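You operate a simulated robot arm through the tools that you are given. There is no shell and no other tool.

You are at the controls of a simulated robot arm. One attempt, no reset.

Task
Put things in order on the top of the dresser. At the end: the blue hair clip stands where the brown wash pad stood; the purple clothes peg stands where the teal scarf roll stood; the brown wash pad stands where the purple clothes peg stood; the teal scarf roll is on the cream clip board; whatever was shut is shut again. Leave all else as you found it, and nothing knocked over. Set down upright: teal scarf roll.

The check looks at the end state, three seconds after you hand in, the way a careful person would. Anything else that was tipped, shoved, dropped, spilled or broken makes it a failure.

Robot
A 6-joint arm with a two-finger parallel gripper, fixed in place. Base frame: the origin is at the foot of the arm, x ahead of it, y to its left, z up; the work surface is at about z = -0.3. Readings come in cm, rad, newtons and seconds.
With the tool pointing down near the work surface it reaches from about 12 to 50 cm from the base axis. Its first joint turns from -1.257 to 1.257 rad. Payload 0.65 kg.
The TCP is the grasp point between the finger pads, 2.5 cm short of the fingertips. In the tool frame z runs along the fingers and y along their closing line. The gripper opens to 7.6 cm. The fingers are 1.8 cm wide and 1 cm thick; the gripper's body (3.6 by 7.8 cm) begins 4.5 cm behind the TCP.
Orientation is that of the tool frame in the base frame, as a unit quaternion [w, x, y, z]. With the fingers straight down and closing along the base's y, the tool's x points along the base's -x, its y along +y and its z along -z.

Tools
- The arm moves only by the tool move_arm. Its argument "series" is a list of rows, each an object (a shift or turn left out is 0, a gripper value left out holds the last) with "slide": the shift along the tool's x, y, z in units of 20 mm (1.0 is 20 mm), a list of three; "turn": the turn, a rotation vector about the tool's x, y, z in units of 8 degrees (1.0 is 8 degrees), a list of three. In form: [{"slide": [tx, ty, tz], "turn": [ax, ay, az]}, ...]. A call has 1 to 20 rows; each row shifts and turns the commanded pose from where the row before left it, along the tool's axes as they then stand. "hand" is the gripper command, from -1 (shut) to 1 (fully open), values between in proportion, set as the call begins (left out, the last holds). A call with a number of a shift or a turn outside -1 to 1 is refused whole. Rows are played at 5 a second. More than 5 cm and 0.15 rad between two rows, or a gripper value outside its range, and nothing of the call is played. Where a pose cannot be reached the arm comes as near as it can. A force on the tool above 40 N (or 10 N above the force at the start of the call, whichever is more), or a blocked arm, ends the call early, and 0.2 s more pass. The fingers move at their own pace (about 10.8 cm/s each) and stop on an object; they squeeze with about 42 N. The grip force told is the motor's: it shows also when the fingers shut on nothing. Time passes only in rows, and 0.2 s behind the last, so rows that do not move let the fingers close. It gives the time, the measured TCP pose, the force on the tool (base axes), the opening and the grip force at its end, in the units of the frame above (readings bear some noise), with the torque about the TCP (base axes, N m) and any sound that the robot's microphone picked up.
- Cameras (640 x 400 px; columns grow to the right, rows downward): "scene" is fixed at [6.34, 27.56, 40.72]; the picture's right is [-0.69, -0.72, 0.00], its down [-0.39, 0.38, -0.84] and it looks along [0.60, -0.58, -0.55] (base axes); focal length 214 px, centre (320, 200). "wrist" rides on the gripper at [5.8, 1.1, -8.1] in the tool frame; the picture's right is [-0.18, 0.98, 0.00], its down [-0.75, -0.14, -0.64] and it looks along [-0.63, -0.12, 0.77] (tool axes); focal length 243 px, centre (320, 200). There is no depth. A picture from a camera that has moved, and an enlarged one, comes with that camera's place and axes in the base frame and with its lens.
- capture(camera): a new picture of that camera. No time passes.
- zoom(camera, box): a new picture of the part [left, top, right, bottom] of that camera's present view, enlarged. No time passes.
- close_job(): hands the job in; it is judged then, once.

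Places have to be worked out from the pictures, the camera data and where the tool is seen. Open the gripper and draw the arm clear of the work before you hand the job in, unless the task says otherwise.

The tools are called after ">>>" by a JSON object that holds its "fn" and its "kwargs". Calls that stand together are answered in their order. move_arm: Moves the arm, as the interface text tells. Its arguments: {"type":"object","properties":{"series":{"type":"array","items":{"type":"object","properties":{"slide":{"type":"array","items":{"type":"number"}},"turn":{"type":"array","items":{"type":"number"}}}}},"hand":{"type":"number"}},"required":["series"]} The other tools are called the same way: capture (camera) takes a picture; zoom (camera, box) takes an enlarged picture of a part of a camera's view; close_job () hands the job in.

At the start:

```text
time_s: 0.0
tcp_pos: [21.6, 12.29, 29.54]
orientation: [0.0, 0.0, 1.0, 0.0]
force: [-0.2, 0.1, 0.3]
torque: [0.02, -0.01, 0.03]
width: 7.61
gripper_force: 0.0
```

scene: 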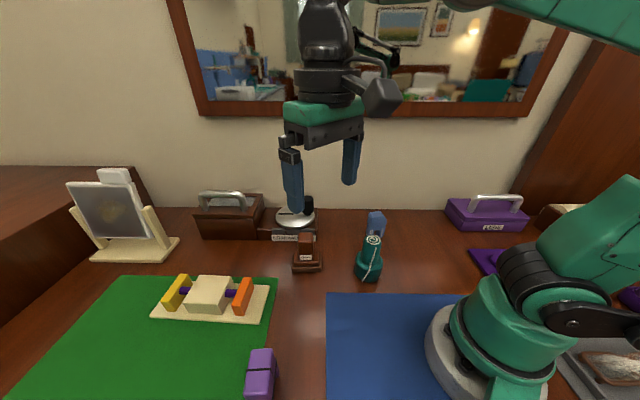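
wrist: 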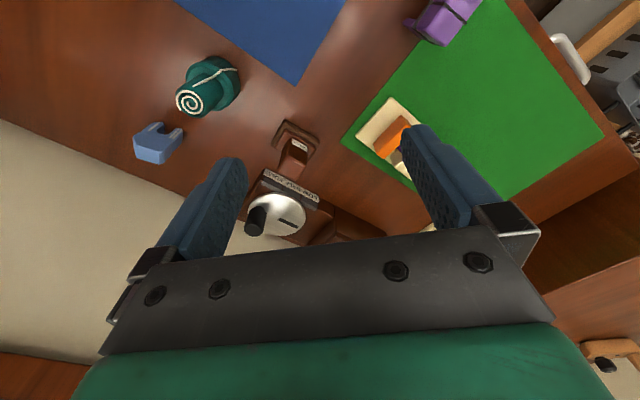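

I start by looking closer at the scene before moving; the pictures show teal roll, blue clip, brown pad, purple peg and a clipboard-like object on a green mat.

>>> {"fn": "zoom", "kwargs": {"camera": "scene", "box": [180, 170, 420, 320]}}

>>> {"fn": "zoom", "kwargs": {"camera": "scene", "box": [0, 160, 280, 400]}}

>>> {"fn": "zoom", "kwargs": {"camera": "scene", "box": [420, 170, 640, 400]}}

>>> {"fn": "zoom", "kwargs": {"camera": "wrist", "box": [100, 0, 420, 260]}}

>>> {"fn": "zoom", "kwargs": {"camera": "wrist", "box": [340, 0, 640, 200]}}

```text
2.67 times, centred on (300, 245) of scene
camera zoom: at [6.34, 27.56, 40.72], right [-0.69, -0.72, 0.0], down [-0.39, 0.38, -0.84], along [0.6, -0.58, -0.55], focal length 572 px, centre (373, 80)
```

zoom: 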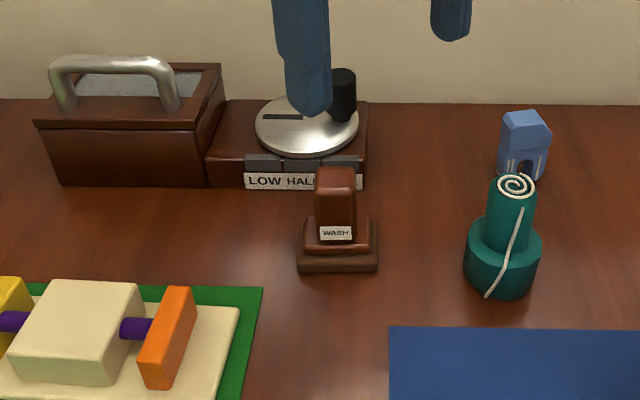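

```text
1.67 times, centred on (140, 280) of scene
camera zoom: at [6.34, 27.56, 40.72], right [-0.69, -0.72, 0.0], down [-0.39, 0.38, -0.84], along [0.6, -0.58, -0.55], focal length 358 px, centre (620, 67)
```

zoom: 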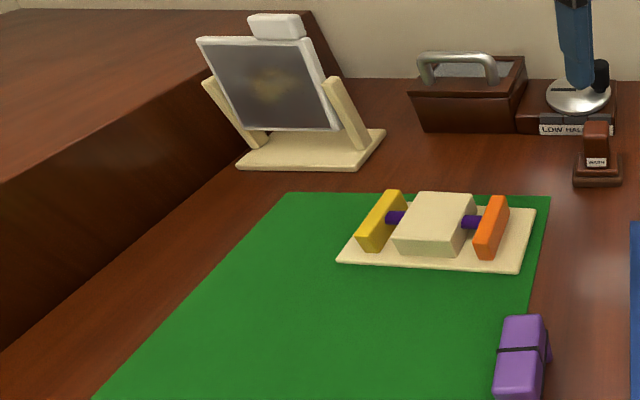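

```text
1.74 times, centred on (530, 285) of scene
camera zoom: at [6.34, 27.56, 40.72], right [-0.69, -0.72, 0.0], down [-0.39, 0.38, -0.84], along [0.6, -0.58, -0.55], focal length 373 px, centre (-45, 52)
```

zoom: 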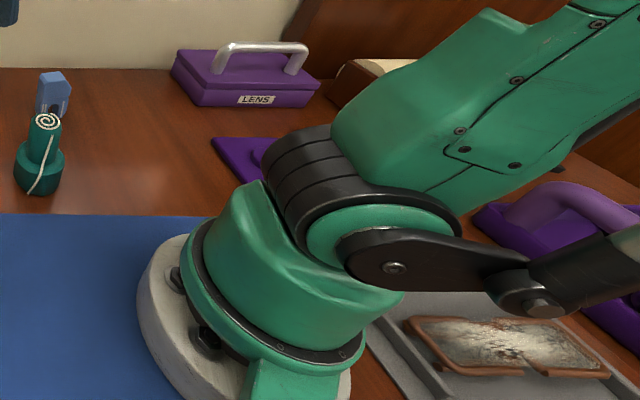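

```text
1.54 times, centred on (260, 130) of wrist
camera zoom: at [15.72, 13.39, 37.63], right [0.18, 0.98, 0.0], down [0.75, -0.14, 0.64], along [0.63, -0.12, -0.77], focal length 373 px, centre (412, 308)
```

zoom: 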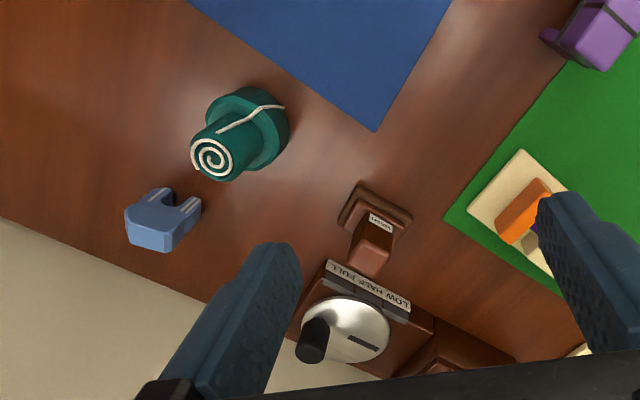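

```text
2.00 times, centred on (490, 100) of wrist
camera zoom: at [15.72, 13.39, 37.63], right [0.18, 0.98, 0.0], down [0.75, -0.14, 0.64], along [0.63, -0.12, -0.77], focal length 485 px, centre (-20, 400)
```

zoom: 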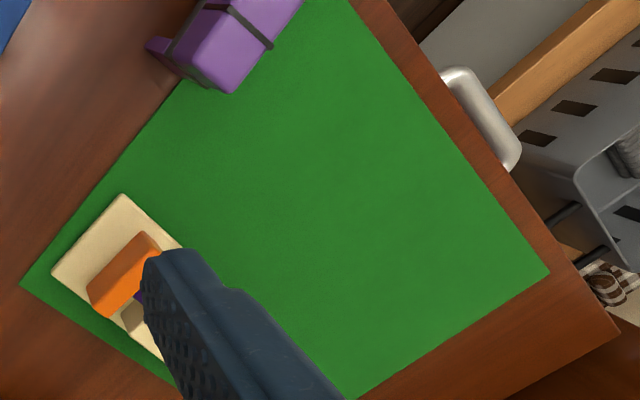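

The scene shows the brown pad near (33.5, 6), the teal roll near (21.6, -2.5), the blue clip near (27, -14), and the purple peg near (21, 25.5). I move the arm high up to the right for a view of that side of the dresser top.

>>> {"fn": "move_arm", "kwargs": {"series": [{"slide": [0.2, -1, 0]}, {"slide": [0.2, -1, 0]}, {"slide": [0.2, -1, 0]}, {"slide": [0.2, -1, 0]}, {"slide": [0.2, -1, 0]}, {"slide": [0.2, -1, 0]}, {"slide": [0.2, -1, 0]}, {"slide": [0.2, -1, 0]}, {"slide": [0.2, -1, 0]}, {"slide": [0.2, -1, 0]}], "hand": 1}}

>>> {"fn": "capture", "kwargs": {"camera": "wrist"}}

>>> {"fn": "capture", "kwargs": {"camera": "scene"}}

```text
time_s: 2.2
tcp_pos: [17.64, -7.85, 29.58]
orientation: [0.0, -0.002, 1.0, 0.0]
force: [-0.4, -0.3, 0.9]
torque: [-0.03, 0.0, 0.0]
width: 7.58
gripper_force: 0.1
```

```text
taken
camera wrist: at [11.88, -6.73, 37.61], right [0.18, 0.98, 0.0], down [0.75, -0.14, 0.64], along [0.63, -0.12, -0.77], focal length 243 px, centre (320, 200)
```

wrist: 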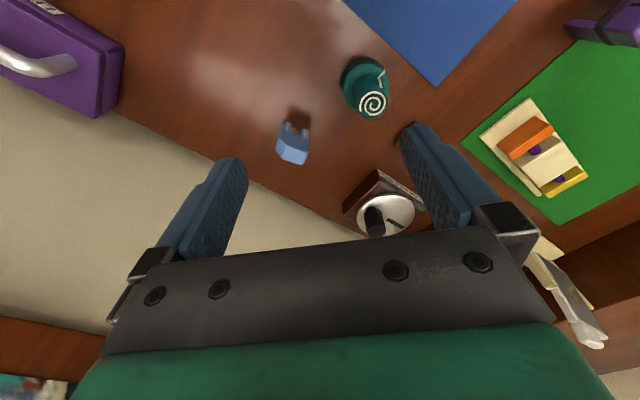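

```text
taken
```

scene: 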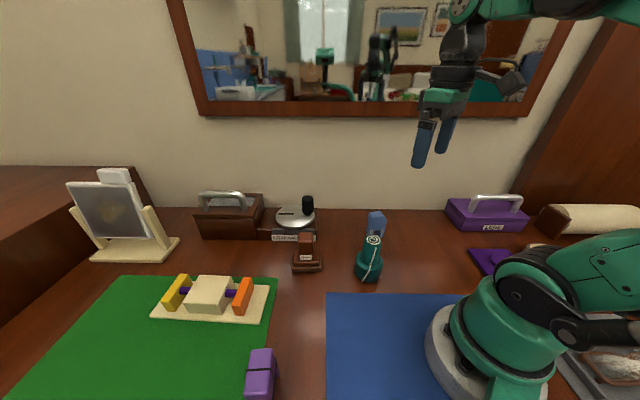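

Now the clip board and the rest show better; I zoom in on several parts.

>>> {"fn": "zoom", "kwargs": {"camera": "wrist", "box": [440, 0, 640, 260]}}

>>> {"fn": "zoom", "kwargs": {"camera": "wrist", "box": [240, 20, 440, 200]}}

>>> {"fn": "zoom", "kwargs": {"camera": "scene", "box": [420, 170, 640, 300]}}

>>> {"fn": "zoom", "kwargs": {"camera": "scene", "box": [130, 250, 300, 340]}}

>>> {"fn": "zoom", "kwargs": {"camera": "scene", "box": [180, 180, 420, 300]}}

```text
1.54 times, centred on (540, 130) of wrist
camera zoom: at [11.88, -6.73, 37.61], right [0.18, 0.98, 0.0], down [0.75, -0.14, 0.64], along [0.63, -0.12, -0.77], focal length 373 px, centre (-18, 308)
```

zoom: 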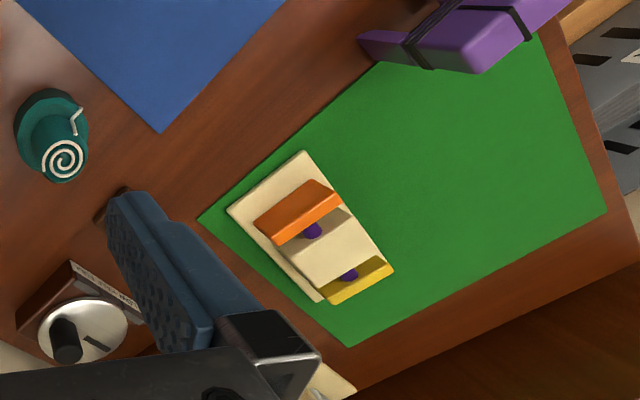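

```text
2.22 times, centred on (340, 110) of wrist
camera zoom: at [11.88, -6.73, 37.61], right [0.18, 0.98, 0.0], down [0.75, -0.14, 0.64], along [0.63, -0.12, -0.77], focal length 539 px, centre (276, 400)
```

zoom: 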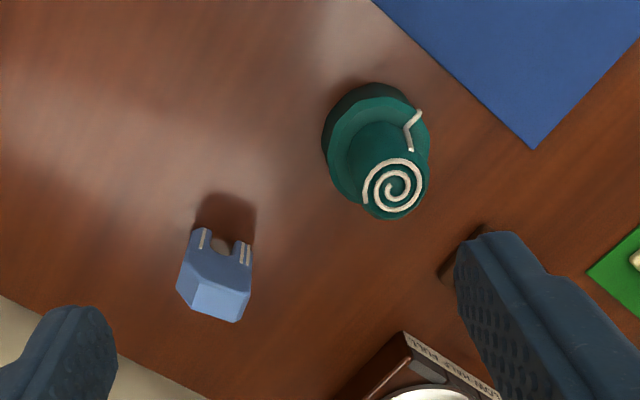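

```text
2.91 times, centred on (530, 235) of scene
camera zoom: at [6.34, 27.56, 40.72], right [-0.69, -0.72, 0.0], down [-0.39, 0.38, -0.84], along [0.6, -0.58, -0.55], focal length 624 px, centre (-291, 98)
```

zoom: 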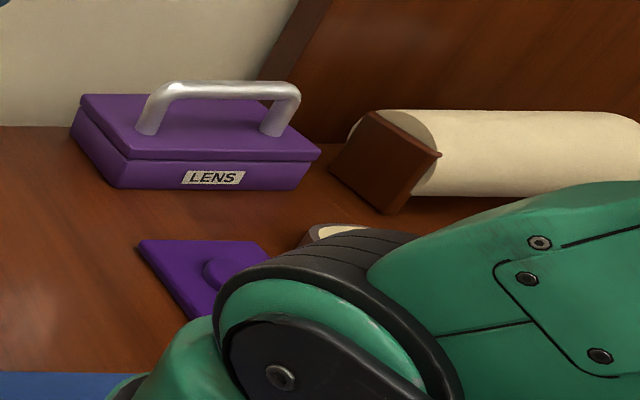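

```text
3.76 times, centred on (215, 295) of scene
camera zoom: at [6.34, 27.56, 40.72], right [-0.69, -0.72, 0.0], down [-0.39, 0.38, -0.84], along [0.6, -0.58, -0.55], focal length 807 px, centre (715, -158)
```

zoom: 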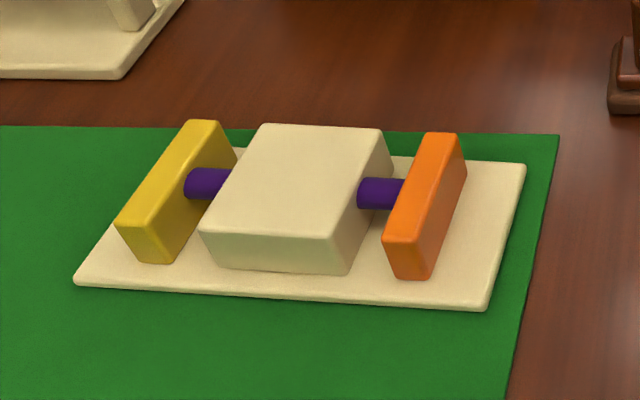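

```text
2.67 times, centred on (300, 240) of scene
camera zoom: at [6.34, 27.56, 40.72], right [-0.69, -0.72, 0.0], down [-0.39, 0.38, -0.84], along [0.6, -0.58, -0.55], focal length 572 px, centre (373, 93)
```

zoom: 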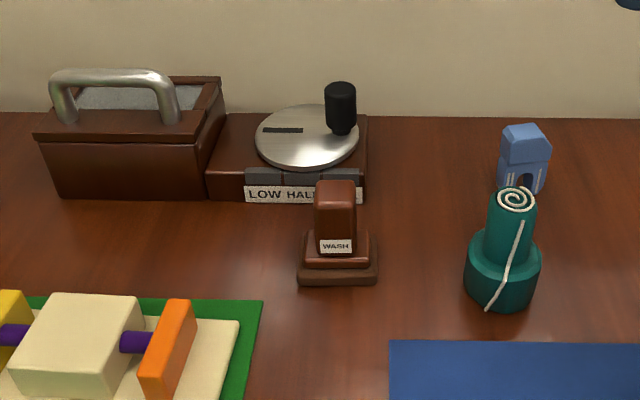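

There may be another cream board hidden by the arm's shoulder, so I yaw the wrist to look toward the right side (−y) of the base.

>>> {"fn": "move_arm", "kwargs": {"series": [{"turn": [0, 0, 1]}, {"turn": [0, 0, 1]}, {"turn": [0, 0, 1]}, {"turn": [0, 0, 1]}, {"turn": [0, 0, 1]}, {"turn": [0, 0, 1]}, {"turn": [0, 0, 1]}, {"turn": [0, 0, 1]}, {"turn": [0, 0, 1]}, {"turn": [0, 0, 1]}]}}

>>> {"fn": "capture", "kwargs": {"camera": "wrist"}}

>>> {"fn": "capture", "kwargs": {"camera": "scene"}}

```text
time_s: 4.4
tcp_pos: [17.57, -7.73, 29.46]
orientation: [0.0, 0.644, 0.765, 0.0]
force: [-0.1, 0.1, -0.2]
torque: [0.01, 0.01, 0.0]
width: 7.59
gripper_force: 0.1
```

```text
taken
camera wrist: at [17.6, -1.79, 37.6], right [1.0, -0.01, 0.0], down [-0.01, -0.77, 0.64], along [-0.01, -0.64, -0.77], focal length 243 px, centre (320, 200)
```

wrist: 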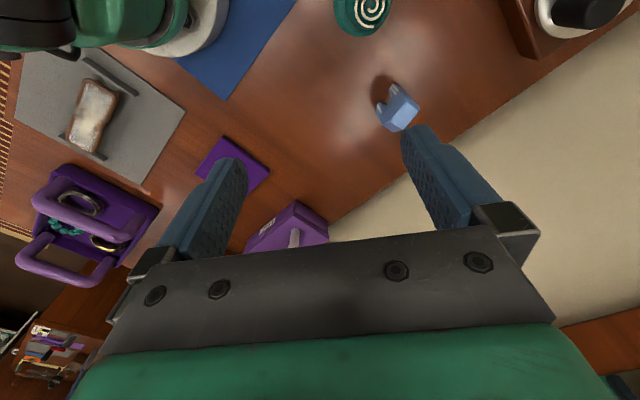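

```text
taken
```

scene: 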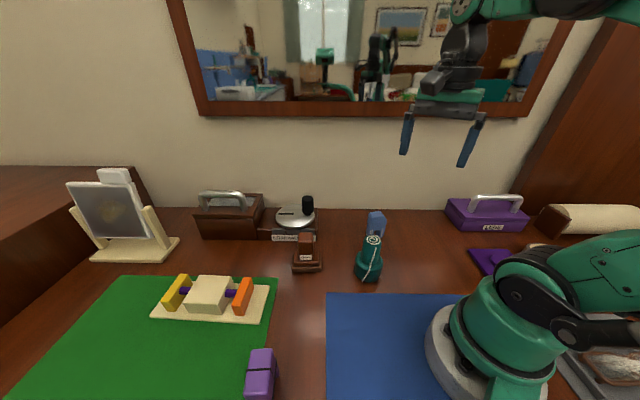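

On the right I see a purple tray with rings, a grey tray with a brush, a purple plate and the LENS box; I zoom to check them.

>>> {"fn": "zoom", "kwargs": {"camera": "wrist", "box": [0, 0, 320, 260]}}

>>> {"fn": "zoom", "kwargs": {"camera": "wrist", "box": [300, 0, 500, 160]}}

>>> {"fn": "move_arm", "kwargs": {"series": [{"slide": [0.7, 0, 0]}, {"slide": [0.7, 0, 0]}, {"slide": [0.7, 0, 0]}, {"slide": [0.7, 0, 0]}, {"slide": [0.7, 0, 0]}, {"slide": [0.7, 0, 0]}, {"slide": [0.7, 0, 0]}, {"slide": [0.7, 0, 0]}]}}

>>> {"fn": "capture", "kwargs": {"camera": "wrist"}}

```text
1.54 times, centred on (160, 130) of wrist
camera zoom: at [17.6, -1.79, 37.6], right [1.0, -0.01, 0.0], down [-0.01, -0.77, 0.64], along [-0.01, -0.64, -0.77], focal length 373 px, centre (566, 308)
```

zoom: 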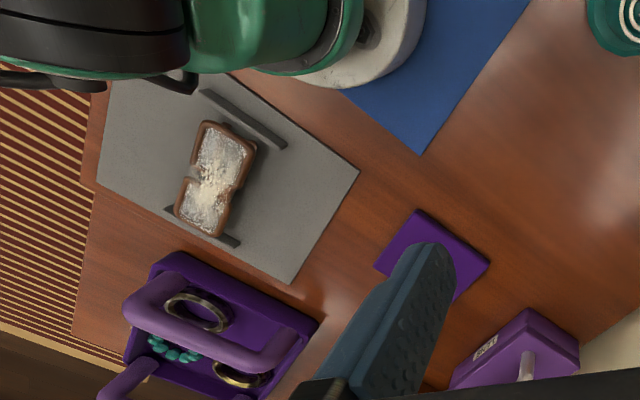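

```text
2.50 times, centred on (400, 80) of wrist
camera zoom: at [17.6, -1.79, 37.6], right [1.0, -0.01, 0.0], down [-0.01, -0.77, 0.64], along [-0.01, -0.64, -0.77], focal length 606 px, centre (120, 500)
```

zoom: 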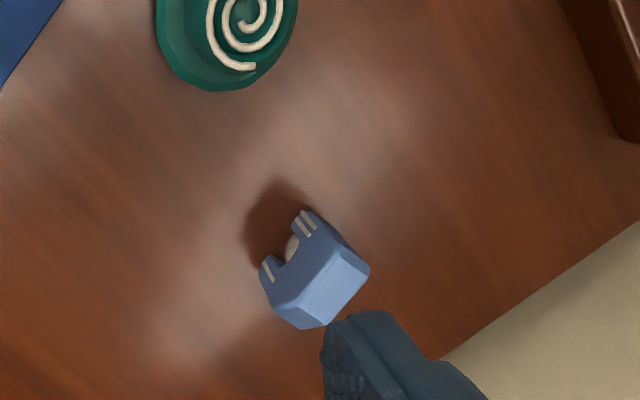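

```text
time_s: 6.2
tcp_pos: [15.61, 3.37, 29.82]
orientation: [-0.001, 0.642, 0.767, 0.0]
force: [-0.5, -0.5, 0.5]
torque: [-0.01, 0.02, 0.01]
width: 7.59
gripper_force: 0.0
```

```text
taken
camera wrist: at [15.6, 9.28, 37.72], right [1.0, -0.01, 0.0], down [-0.01, -0.77, 0.64], along [-0.01, -0.64, -0.77], focal length 243 px, centre (320, 200)
```

wrist: 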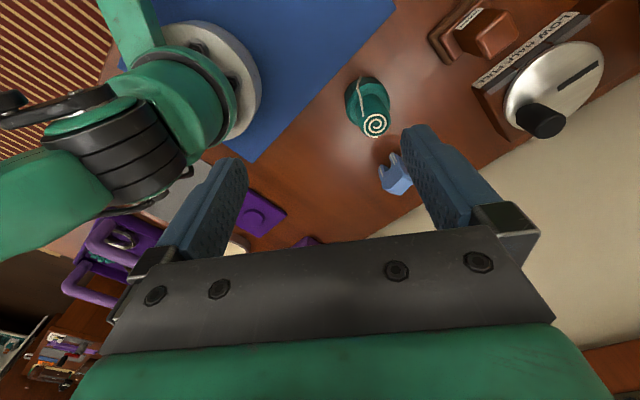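

Nothing like a cream board is within reach on this side. I go back to yaw 0 and move to the left side to examine the brown box, the easel and the board on the green mat.

>>> {"fn": "move_arm", "kwargs": {"series": [{"turn": [0, 0, -1]}, {"turn": [0, 0, -1]}, {"turn": [0, 0, -1]}, {"turn": [0, 0, -1]}, {"turn": [0, 0, -1]}, {"turn": [0, 0, -1]}, {"turn": [0, 0, -1]}, {"turn": [0, 0, -1]}, {"turn": [0, 0, -1]}, {"turn": [0, 0, -1]}, {"slide": [0, 1, 0]}, {"slide": [0, 1, 0]}, {"slide": [0, 1, 0]}, {"slide": [0, 1, 0]}, {"slide": [0, 1, 0]}, {"slide": [0, 1, 0]}, {"slide": [0, 1, 0]}, {"slide": [0, 1, 0]}]}}

>>> {"fn": "capture", "kwargs": {"camera": "wrist"}}

>>> {"fn": "capture", "kwargs": {"camera": "scene"}}

```text
time_s: 10.0
tcp_pos: [15.51, 19.53, 29.58]
orientation: [0.0, -0.001, 1.0, 0.0]
force: [-0.3, -0.9, 0.0]
torque: [-0.01, 0.0, 0.0]
width: 7.59
gripper_force: 0.1
```

```text
taken
camera wrist: at [9.77, 20.55, 37.67], right [0.18, 0.98, 0.0], down [0.75, -0.14, 0.64], along [0.63, -0.12, -0.77], focal length 243 px, centre (320, 200)
```

wrist: 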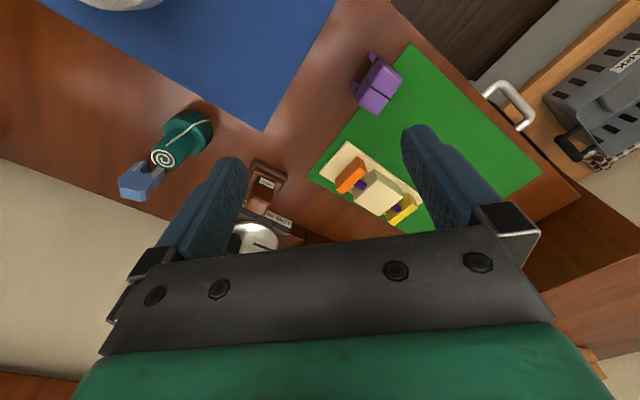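

```text
taken
```

scene: 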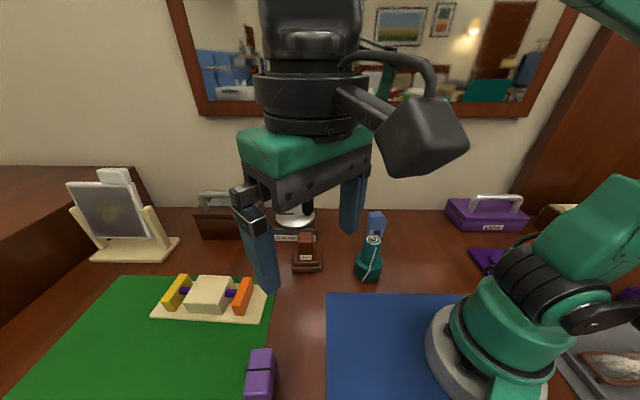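

There is a metal handle and a wooden edge beyond the mat — maybe an open drawer. I zoom there and on the easel and brown box.

>>> {"fn": "zoom", "kwargs": {"camera": "wrist", "box": [440, 0, 640, 200]}}

>>> {"fn": "zoom", "kwargs": {"camera": "wrist", "box": [300, 40, 460, 240]}}

>>> {"fn": "zoom", "kwargs": {"camera": "scene", "box": [50, 150, 280, 280]}}

>>> {"fn": "zoom", "kwargs": {"camera": "wrist", "box": [100, 90, 300, 260]}}

```text
2.00 times, centred on (540, 100) of wrist
camera zoom: at [9.77, 20.55, 37.67], right [0.18, 0.98, 0.0], down [0.75, -0.14, 0.64], along [0.63, -0.12, -0.77], focal length 485 px, centre (-120, 400)
```

zoom: 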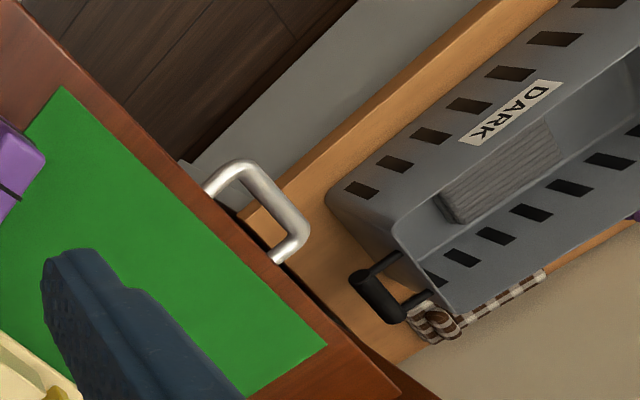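

```text
2.00 times, centred on (380, 140) of wrist
camera zoom: at [9.77, 20.55, 37.67], right [0.18, 0.98, 0.0], down [0.75, -0.14, 0.64], along [0.63, -0.12, -0.77], focal length 485 px, centre (200, 320)
```

zoom: 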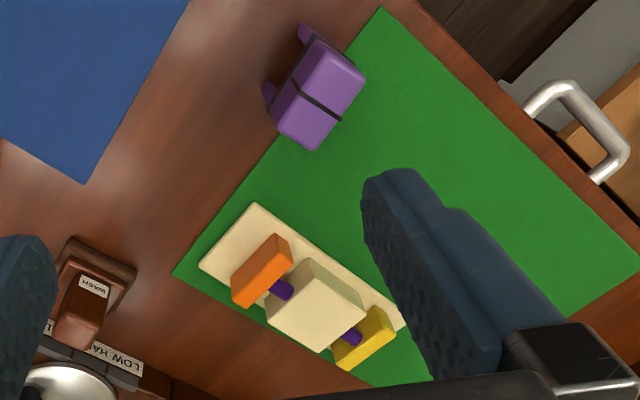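

```text
2.78 times, centred on (165, 215) of scene
camera zoom: at [6.34, 27.56, 40.72], right [-0.69, -0.72, 0.0], down [-0.39, 0.38, -0.84], along [0.6, -0.58, -0.55], focal length 597 px, centre (751, 158)
```

zoom: 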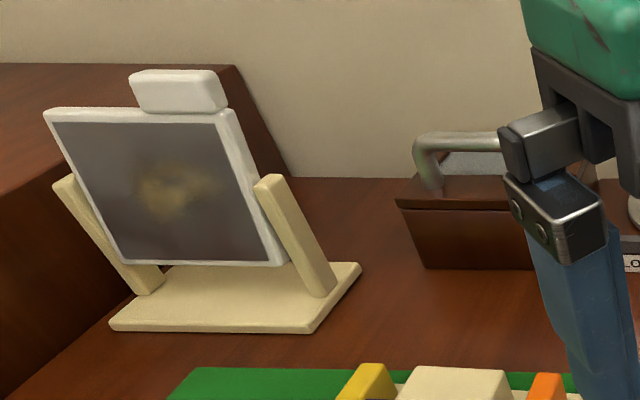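

```text
2.35 times, centred on (200, 175) of wrist
camera zoom: at [9.77, 20.55, 37.67], right [0.18, 0.98, 0.0], down [0.75, -0.14, 0.64], along [0.63, -0.12, -0.77], focal length 571 px, centre (602, 259)
```

zoom: 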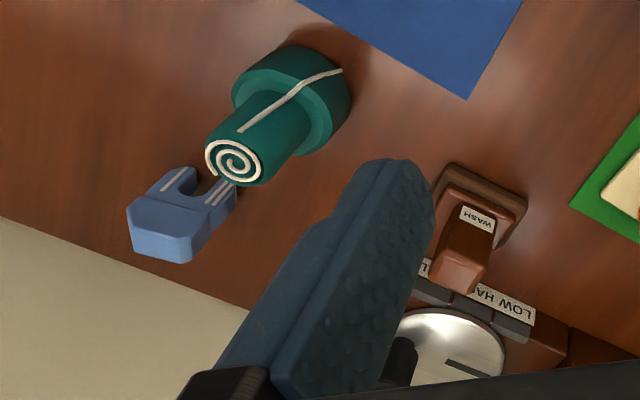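

The only cream board within reach is the one on the green mat (cream plate with cream block, yellow/orange plates; centre about (38.8, 25.6)); the drawer handle, boxes and easel are out of reach. Next I take a closer look at the purple peg.

>>> {"fn": "move_arm", "kwargs": {"series": [{"slide": [0, 0.4, 1]}, {"slide": [0, 0.4, 1]}, {"slide": [0, 0.4, 1]}, {"slide": [0, 0.4, 1]}, {"slide": [0, 0.4, 1]}, {"slide": [0, 0.4, 0.8]}]}}

>>> {"fn": "capture", "kwargs": {"camera": "wrist"}}

>>> {"fn": "zoom", "kwargs": {"camera": "wrist", "box": [240, 60, 460, 220]}}

>>> {"fn": "zoom", "kwargs": {"camera": "scene", "box": [200, 320, 340, 400]}}

```text
time_s: 11.4
tcp_pos: [15.6, 24.27, 18.09]
orientation: [0.0, -0.002, 1.0, 0.0]
force: [-0.5, -0.9, -0.7]
torque: [-0.01, 0.0, -0.01]
width: 7.59
gripper_force: 0.1
```

```text
taken
camera wrist: at [9.75, 25.34, 26.02], right [0.18, 0.98, 0.0], down [0.75, -0.14, 0.64], along [0.63, -0.12, -0.77], focal length 243 px, centre (320, 200)
```

wrist: 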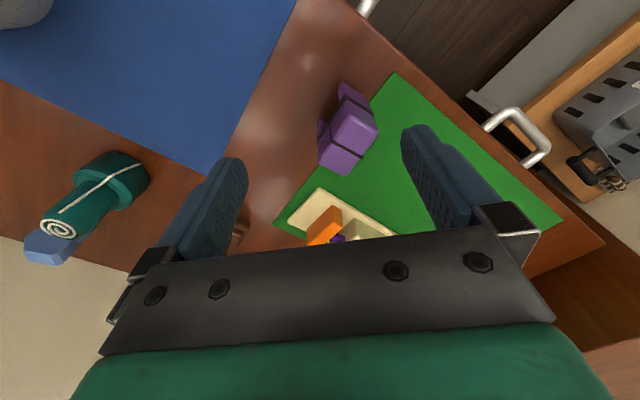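

```text
2.50 times, centred on (350, 140) of wrist
camera zoom: at [9.75, 25.34, 26.02], right [0.18, 0.98, 0.0], down [0.75, -0.14, 0.64], along [0.63, -0.12, -0.77], focal length 606 px, centre (245, 350)
```

zoom: 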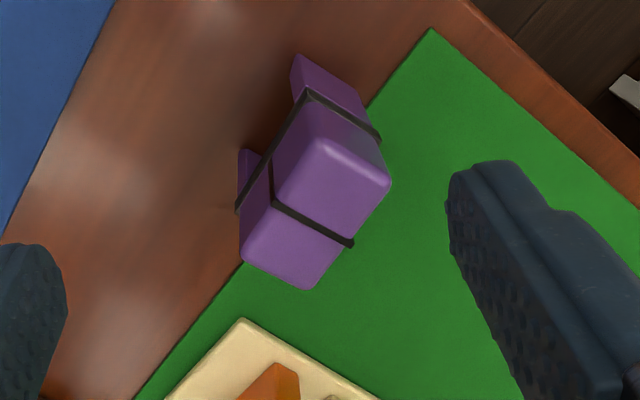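

```text
4.57 times, centred on (270, 360) of scene
camera zoom: at [6.34, 27.56, 40.72], right [-0.69, -0.72, 0.0], down [-0.39, 0.38, -0.84], along [0.6, -0.58, -0.55], focal length 980 px, centre (549, -531)
```

zoom: 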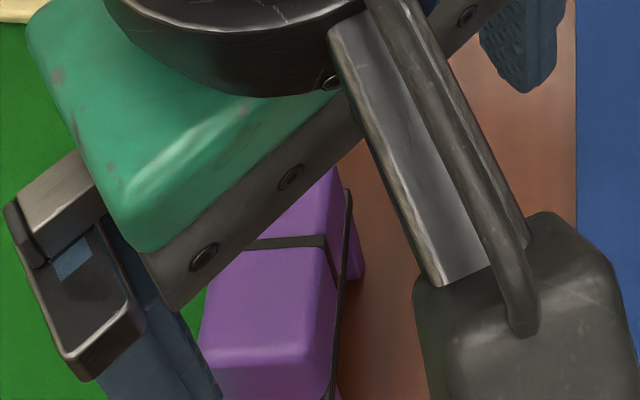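

The peg appears as a block with bands and smaller prongs. I slide over to the roll to look at it and the blue clip, then zoom the scene camera on the peg while the arm is clear.

>>> {"fn": "move_arm", "kwargs": {"series": [{"slide": [0, -1, 0]}, {"slide": [0, -1, 0]}, {"slide": [0, -1, 0]}, {"slide": [0, -1, 0]}, {"slide": [0, -1, 0]}, {"slide": [0, -1, 0]}, {"slide": [0, -1, 0]}, {"slide": [0, -1, 0]}, {"slide": [0, -1, 0]}, {"slide": [0, -1, 0]}, {"slide": [0, -1, 0]}, {"slide": [0, -1, 0]}, {"slide": [0, -1, 0]}, {"slide": [0, -0.5, 0]}]}}

>>> {"fn": "capture", "kwargs": {"camera": "wrist"}}

>>> {"fn": "zoom", "kwargs": {"camera": "scene", "box": [225, 335, 300, 400]}}

>>> {"fn": "zoom", "kwargs": {"camera": "scene", "box": [340, 195, 410, 290]}}

>>> {"fn": "zoom", "kwargs": {"camera": "wrist", "box": [220, 40, 440, 220]}}

```text
time_s: 14.4
tcp_pos: [15.76, -2.85, 18.07]
orientation: [0.0, 0.0, 1.0, 0.0]
force: [-0.3, -0.8, 0.2]
torque: [0.0, -0.01, 0.02]
width: 7.62
gripper_force: 0.1
```

```text
taken
camera wrist: at [9.71, -1.83, 26.07], right [0.18, 0.98, 0.0], down [0.75, -0.14, 0.64], along [0.63, -0.12, -0.77], focal length 243 px, centre (320, 200)
```

wrist: 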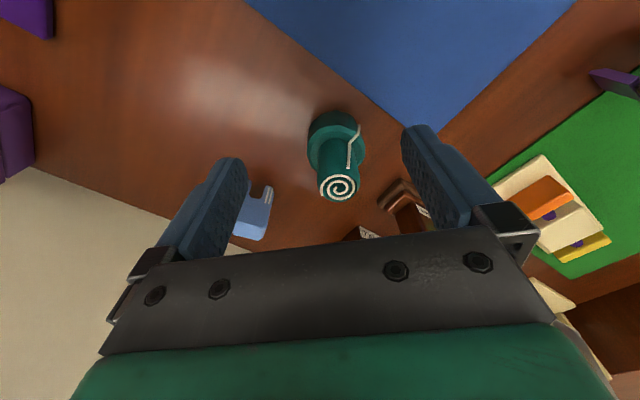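

```text
6.15 times, centred on (262, 368) of scene
camera zoom: at [6.34, 27.56, 40.72], right [-0.69, -0.72, 0.0], down [-0.39, 0.38, -0.84], along [0.6, -0.58, -0.55], focal length 1320 px, centre (674, -831)
```

zoom: 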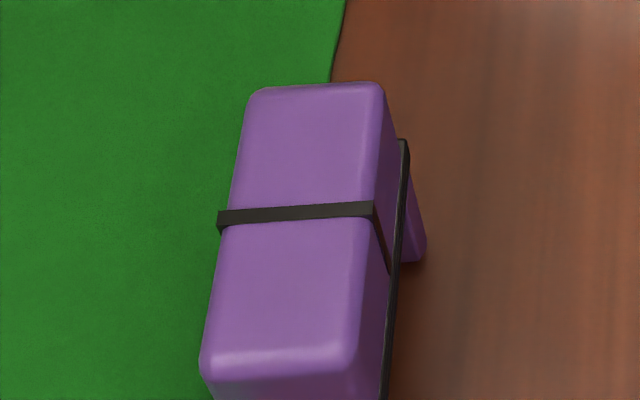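

```text
4.21 times, centred on (375, 242) of scene
camera zoom: at [6.34, 27.56, 40.72], right [-0.69, -0.72, 0.0], down [-0.39, 0.38, -0.84], along [0.6, -0.58, -0.55], focal length 903 px, centre (88, 21)
```

zoom: 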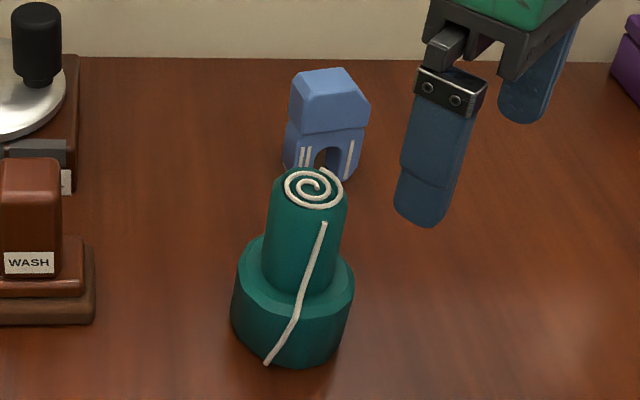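

```text
2.22 times, centred on (330, 130) of wrist
camera zoom: at [9.71, -1.83, 26.07], right [0.18, 0.98, 0.0], down [0.75, -0.14, 0.64], along [0.63, -0.12, -0.77], focal length 539 px, centre (298, 356)
```

zoom: 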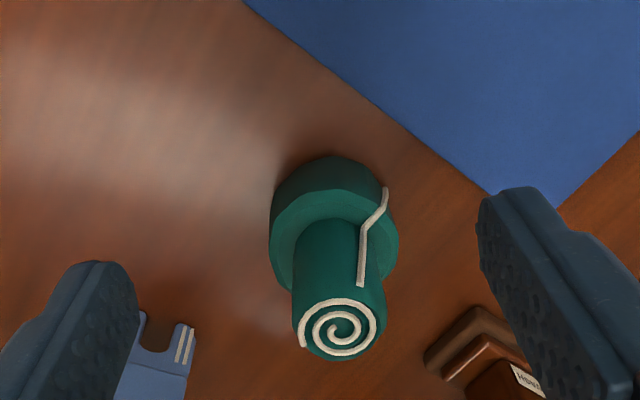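

The roll's axis computes to (21.8, -2.5) with top at z≈10, narrow upper part ≈3.3 cm wide and shoulder at z≈3.5. I move over it and look before descending.

>>> {"fn": "move_arm", "kwargs": {"series": [{"slide": [-1, 0.1, 0]}, {"slide": [-1, 0.1, 0]}, {"slide": [-1, 0, 0]}, {"slide": [0, 0, 1]}, {"slide": [0, 0, 0]}], "hand": 1}}

>>> {"fn": "capture", "kwargs": {"camera": "wrist"}}

>>> {"fn": "capture", "kwargs": {"camera": "scene"}}

```text
time_s: 15.6
tcp_pos: [21.67, -2.27, 16.09]
orientation: [0.0, 0.0, 1.0, 0.0]
force: [-0.5, -1.0, -0.9]
torque: [-0.04, 0.0, -0.01]
width: 7.59
gripper_force: 0.0
```

```text
taken
camera wrist: at [15.77, -1.22, 24.12], right [0.18, 0.98, 0.0], down [0.75, -0.14, 0.64], along [0.63, -0.12, -0.77], focal length 243 px, centre (320, 200)
```

wrist: 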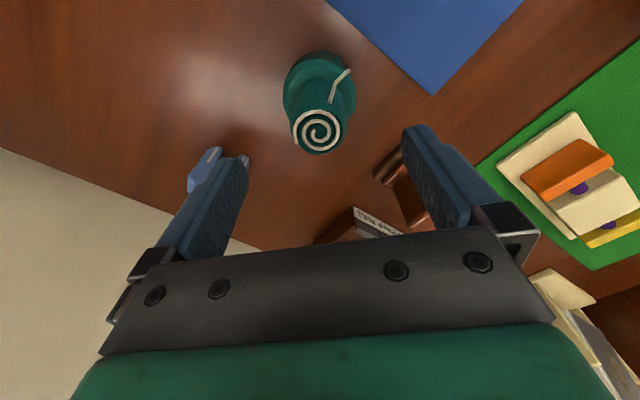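

```text
taken
```

scene: 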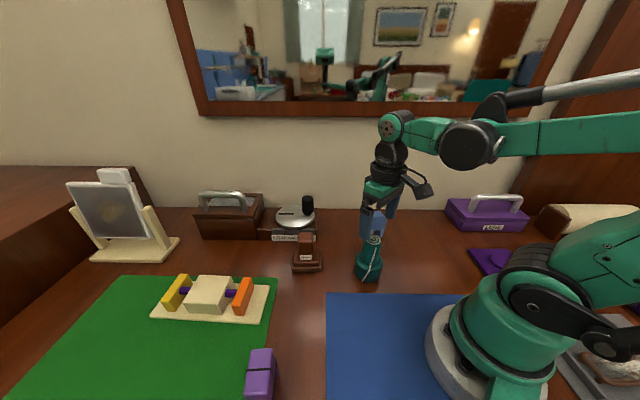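

The spiral centre now computes to (21.88, -2.46), consistent. I descend to z≈7.3 with fingers astride the narrow part.

>>> {"fn": "move_arm", "kwargs": {"series": [{"slide": [-0.1, -0.1, 0.9]}, {"slide": [0, 0, 0.9]}, {"slide": [0, 0, 0.9]}, {"slide": [0, 0, 0.9]}, {"slide": [0, 0, 0.8]}, {"slide": [0, 0, 0]}], "hand": 1}}

>>> {"fn": "capture", "kwargs": {"camera": "wrist"}}

>>> {"fn": "zoom", "kwargs": {"camera": "scene", "box": [330, 170, 430, 290]}}

```text
time_s: 17.0
tcp_pos: [21.94, -2.41, 7.27]
orientation: [0.0, 0.0, 1.0, 0.0]
force: [-1.1, 0.6, 0.9]
torque: [-0.02, 0.0, -0.03]
width: 7.59
gripper_force: 0.0
```

```text
taken
camera wrist: at [16.05, -1.43, 15.13], right [0.18, 0.98, 0.0], down [0.75, -0.14, 0.64], along [0.63, -0.12, -0.77], focal length 243 px, centre (320, 200)
```

wrist: 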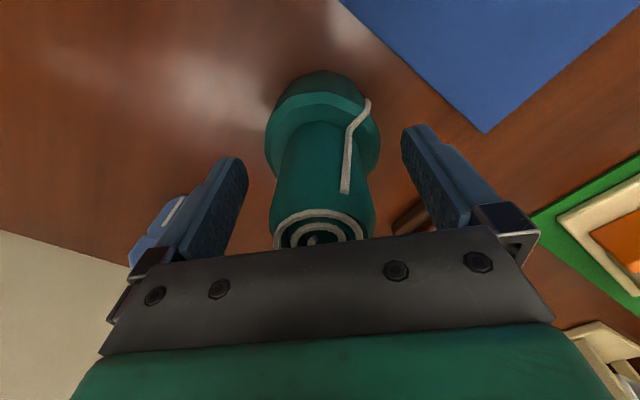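

```text
3.33 times, centred on (380, 230) of scene
camera zoom: at [6.34, 27.56, 40.72], right [-0.69, -0.72, 0.0], down [-0.39, 0.38, -0.84], along [0.6, -0.58, -0.55], focal length 715 px, centre (120, 100)
```

zoom: 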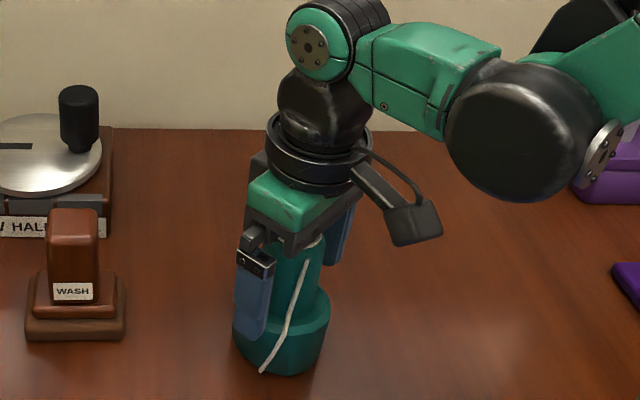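

Fingers straddle the roll with clearance on both sides. I close the gripper.

>>> {"fn": "move_arm", "kwargs": {"series": [{"slide": [0, 0, 0]}, {"slide": [0, 0, 0]}, {"slide": [0, 0, 0]}, {"slide": [0, 0, 0]}], "hand": -1}}

>>> {"fn": "capture", "kwargs": {"camera": "wrist"}}

```text
time_s: 18.0
tcp_pos: [21.93, -2.59, 7.15]
orientation: [0.0, -0.001, 1.0, 0.0]
force: [-0.1, 0.7, 0.1]
torque: [0.01, 0.01, -0.02]
width: 3.48
gripper_force: 42.1
```

```text
taken
camera wrist: at [16.05, -1.43, 15.15], right [0.18, 0.98, 0.0], down [0.75, -0.14, 0.64], along [0.63, -0.12, -0.77], focal length 243 px, centre (320, 200)
```

wrist: 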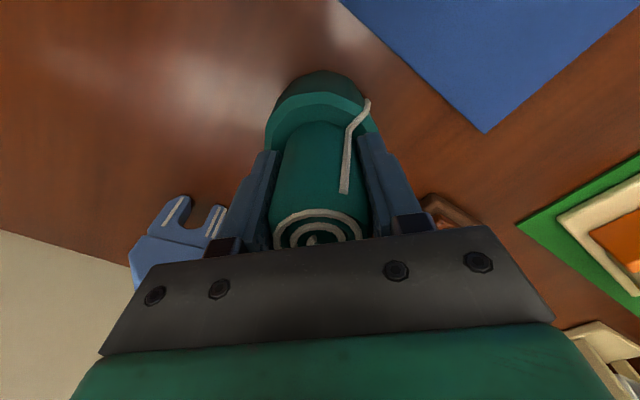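

Gripped at 3.48 cm width. I lift straight up 14 cm and check the hold.

>>> {"fn": "move_arm", "kwargs": {"series": [{"slide": [0, 0, -0.5]}, {"slide": [0, 0, -1]}, {"slide": [0, 0, -1]}, {"slide": [0, 0, -1]}, {"slide": [0, 0, -1]}, {"slide": [0, 0, -1]}, {"slide": [0, 0, -1]}, {"slide": [0, 0, -0.5]}], "hand": -1}}

>>> {"fn": "capture", "kwargs": {"camera": "wrist"}}

>>> {"fn": "capture", "kwargs": {"camera": "scene"}}

```text
time_s: 19.8
tcp_pos: [21.93, -2.61, 21.15]
orientation: [0.0, -0.001, 1.0, 0.0]
force: [-0.2, -0.6, -1.2]
torque: [-0.02, -0.04, -0.01]
width: 3.46
gripper_force: 41.8
```

```text
taken
camera wrist: at [16.09, -1.49, 29.26], right [0.18, 0.98, 0.0], down [0.75, -0.14, 0.64], along [0.63, -0.12, -0.77], focal length 243 px, centre (320, 200)
```

wrist: 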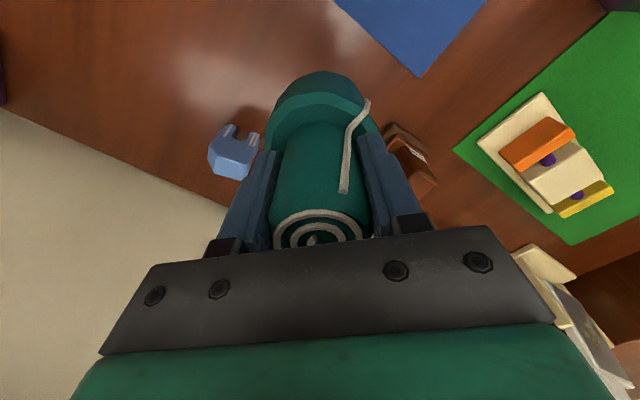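

```text
taken
```

scene: 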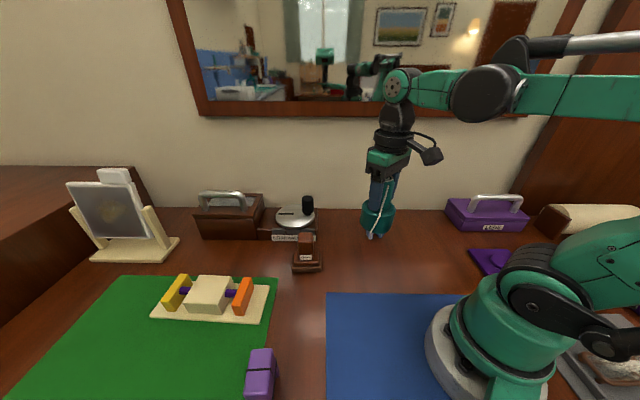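

The roll is held firmly. I zoom on the board from here to triangulate the block's top and heights.

>>> {"fn": "zoom", "kwargs": {"camera": "wrist", "box": [450, 60, 640, 260]}}

>>> {"fn": "zoom", "kwargs": {"camera": "scene", "box": [140, 260, 290, 330]}}

```text
2.00 times, centred on (545, 160) of wrist
camera zoom: at [16.09, -1.49, 29.26], right [0.18, 0.98, 0.0], down [0.75, -0.14, 0.64], along [0.63, -0.12, -0.77], focal length 485 px, centre (-130, 280)
```

zoom: 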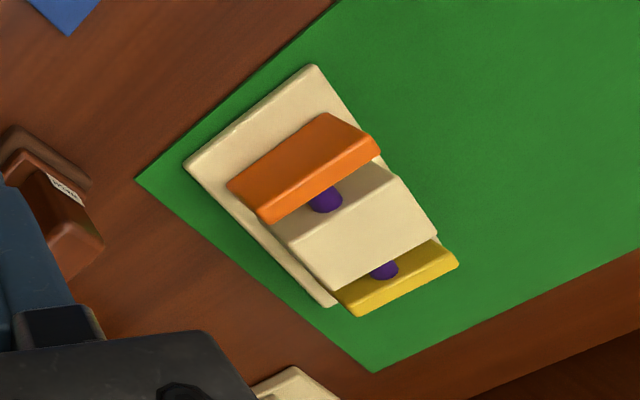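

```text
4.27 times, centred on (215, 295) of scene
camera zoom: at [6.34, 27.56, 40.72], right [-0.69, -0.72, 0.0], down [-0.39, 0.38, -0.84], along [0.6, -0.58, -0.55], focal length 915 px, centre (768, -205)
```

zoom: 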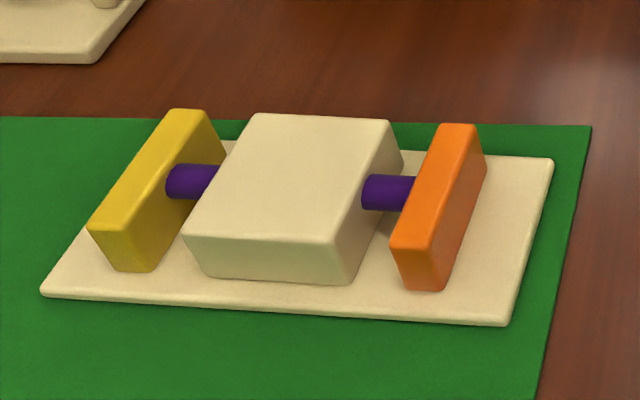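

The block top triangulates to centre (39.05, 25.5), z≈3.9, about 6.5×6 cm — large enough for the roll's base. I carry the roll over there at height.

>>> {"fn": "move_arm", "kwargs": {"series": [{"slide": [-0.57, 0.937, 0]}, {"slide": [-0.57, 0.937, 0]}, {"slide": [-0.57, 0.937, 0]}, {"slide": [-0.57, 0.937, 0]}, {"slide": [-0.57, 0.937, 0]}, {"slide": [-0.57, 0.937, 0]}, {"slide": [-0.57, 0.937, 0]}, {"slide": [-0.57, 0.937, 0]}, {"slide": [-0.57, 0.937, 0]}, {"slide": [-0.57, 0.937, 0]}, {"slide": [-0.57, 0.937, 0.3]}, {"slide": [-0.57, 0.937, 0.3]}, {"slide": [-0.57, 0.937, 0.3]}, {"slide": [-0.57, 0.937, 0.3]}, {"slide": [-0.57, 0.937, 0.3]}, {"slide": [0, 0, 0]}], "hand": -1}}

>>> {"fn": "capture", "kwargs": {"camera": "wrist"}}

>>> {"fn": "capture", "kwargs": {"camera": "scene"}}

```text
time_s: 23.2
tcp_pos: [38.93, 25.33, 17.84]
orientation: [0.0, -0.001, 1.0, 0.0]
force: [0.2, 0.3, -0.7]
torque: [-0.01, 0.0, 0.01]
width: 3.46
gripper_force: 41.8
```

```text
taken
camera wrist: at [33.05, 26.34, 25.94], right [0.18, 0.98, 0.0], down [0.75, -0.14, 0.64], along [0.63, -0.12, -0.77], focal length 243 px, centre (320, 200)
```

wrist: 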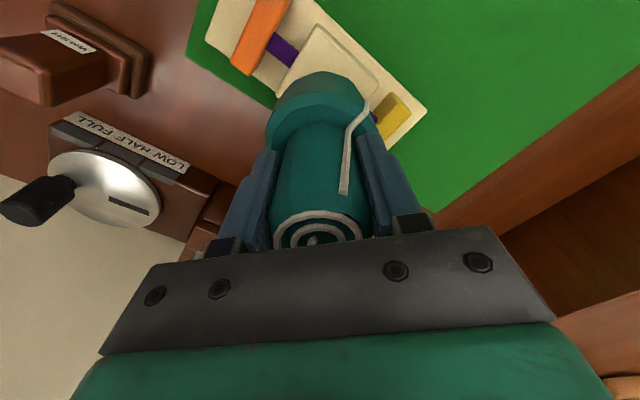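

```text
taken
```

scene: 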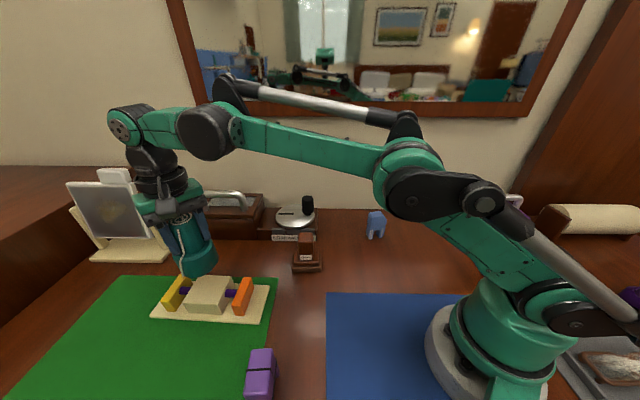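

The arm reached (38.9, 25.3). I zoom the wrist camera to compare the block's corners with the predicted places.

>>> {"fn": "zoom", "kwargs": {"camera": "wrist", "box": [190, 0, 440, 160]}}

>>> {"fn": "zoom", "kwargs": {"camera": "scene", "box": [130, 190, 290, 330]}}

```text
2.50 times, centred on (315, 80) of wrist
camera zoom: at [33.05, 26.34, 25.94], right [0.18, 0.98, 0.0], down [0.75, -0.14, 0.64], along [0.63, -0.12, -0.77], focal length 606 px, centre (332, 500)
```

zoom: 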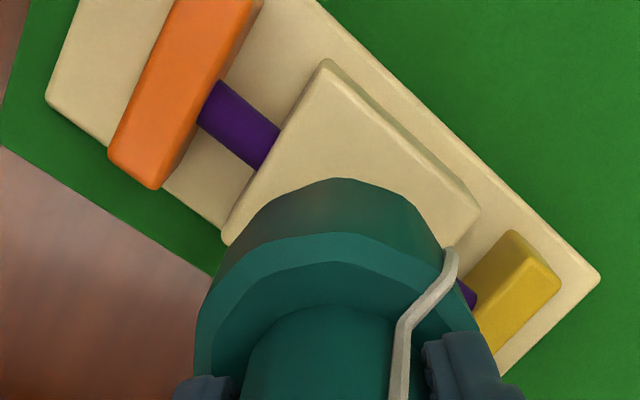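

```text
2.86 times, centred on (210, 260) of scene
camera zoom: at [6.34, 27.56, 40.72], right [-0.69, -0.72, 0.0], down [-0.39, 0.38, -0.84], along [0.6, -0.58, -0.55], focal length 613 px, centre (634, 29)
```

zoom: 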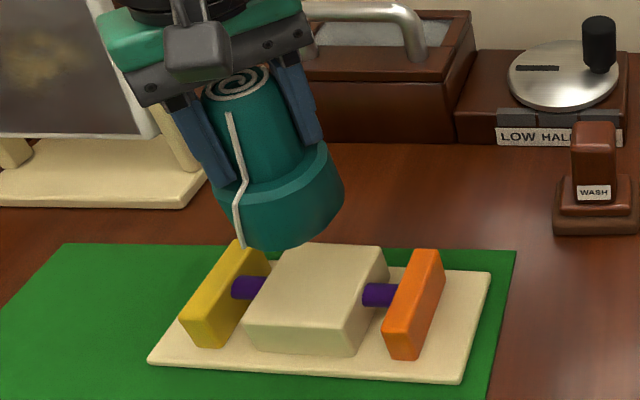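

The block centre now computes to (39.2, 25.6). I correct by about 3 mm and lower to just above the block, then check.

>>> {"fn": "move_arm", "kwargs": {"series": [{"slide": [-0.13, 0.13, 0.5]}, {"slide": [0, 0, 0.8]}, {"slide": [0, 0, 0.8]}, {"slide": [0, 0, 0.6]}, {"slide": [0, 0, 0]}], "hand": -1}}

>>> {"fn": "zoom", "kwargs": {"camera": "scene", "box": [130, 190, 290, 330]}}

>>> {"fn": "zoom", "kwargs": {"camera": "wrist", "box": [190, 0, 440, 160]}}

```text
time_s: 24.4
tcp_pos: [39.24, 25.66, 12.71]
orientation: [0.0, -0.001, 1.0, 0.0]
force: [-0.1, 0.1, -1.5]
torque: [0.02, 0.0, 0.01]
width: 3.49
gripper_force: 42.2
```

```text
2.86 times, centred on (210, 260) of scene
camera zoom: at [6.34, 27.56, 40.72], right [-0.69, -0.72, 0.0], down [-0.39, 0.38, -0.84], along [0.6, -0.58, -0.55], focal length 613 px, centre (634, 29)
```

zoom: 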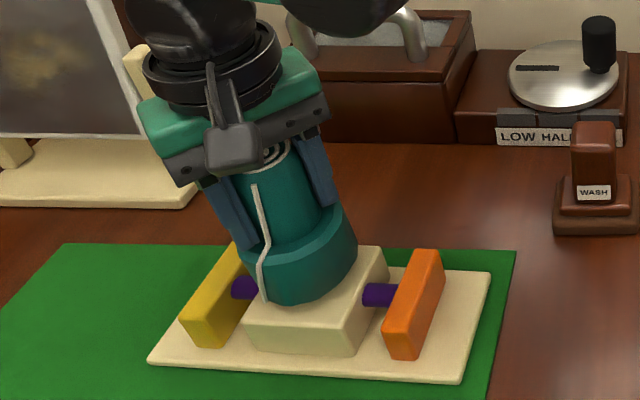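

```text
2.50 times, centred on (315, 80) of wrist
camera zoom: at [33.3, 26.68, 20.77], right [0.18, 0.98, 0.0], down [0.75, -0.14, 0.64], along [0.63, -0.12, -0.77], focal length 606 px, centre (332, 500)
```

zoom: 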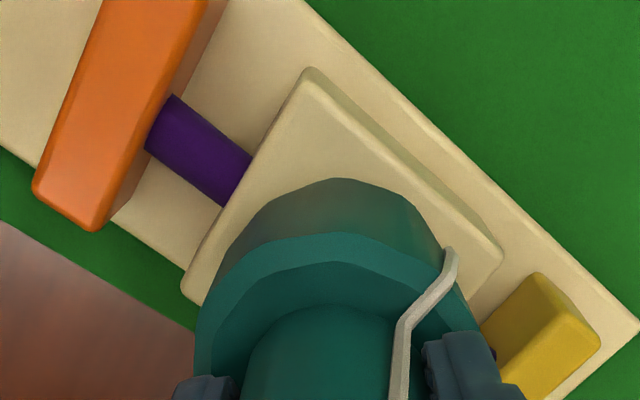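

The roll hangs about 1 cm above the block, centred. I lower in small steps watching the vertical force.

>>> {"fn": "move_arm", "kwargs": {"series": [{"slide": [0, 0, 0.25]}, {"slide": [0, 0, 0.15]}, {"slide": [0, 0, 0.1]}, {"slide": [0, 0, 0]}], "hand": -1}}

>>> {"fn": "zoom", "kwargs": {"camera": "scene", "box": [150, 220, 270, 330]}}

```text
time_s: 25.4
tcp_pos: [39.19, 25.74, 11.81]
orientation: [0.0, -0.001, 1.0, 0.0]
force: [-0.9, 0.0, -1.6]
torque: [-0.03, -0.01, 0.01]
width: 3.47
gripper_force: 41.9
```

```text
3.64 times, centred on (210, 275) of scene
camera zoom: at [6.34, 27.56, 40.72], right [-0.69, -0.72, 0.0], down [-0.39, 0.38, -0.84], along [0.6, -0.58, -0.55], focal length 780 px, centre (720, -73)
```

zoom: 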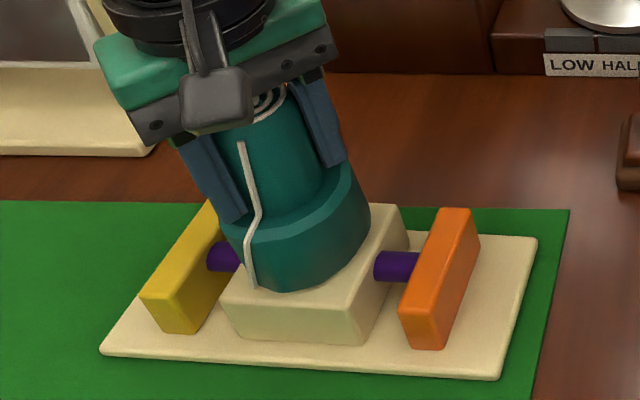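

No contact yet (force about -1.6 N is the roll's weight). I keep lowering by millimetres.

>>> {"fn": "move_arm", "kwargs": {"series": [{"slide": [0, 0, 0.08]}, {"slide": [0, 0, 0.08]}, {"slide": [0, 0, 0]}], "hand": -1}}

```text
time_s: 26.0
tcp_pos: [39.16, 25.69, 11.81]
orientation: [0.001, 0.0, 1.0, 0.001]
force: [-0.1, 0.3, 11.2]
torque: [-0.03, -0.05, -0.02]
width: 3.5
gripper_force: 42.0
stopped in row 2: the force on the tool passed its limit at 51 N (the readings are from after the stop); the commanded pose is now the measured one
```

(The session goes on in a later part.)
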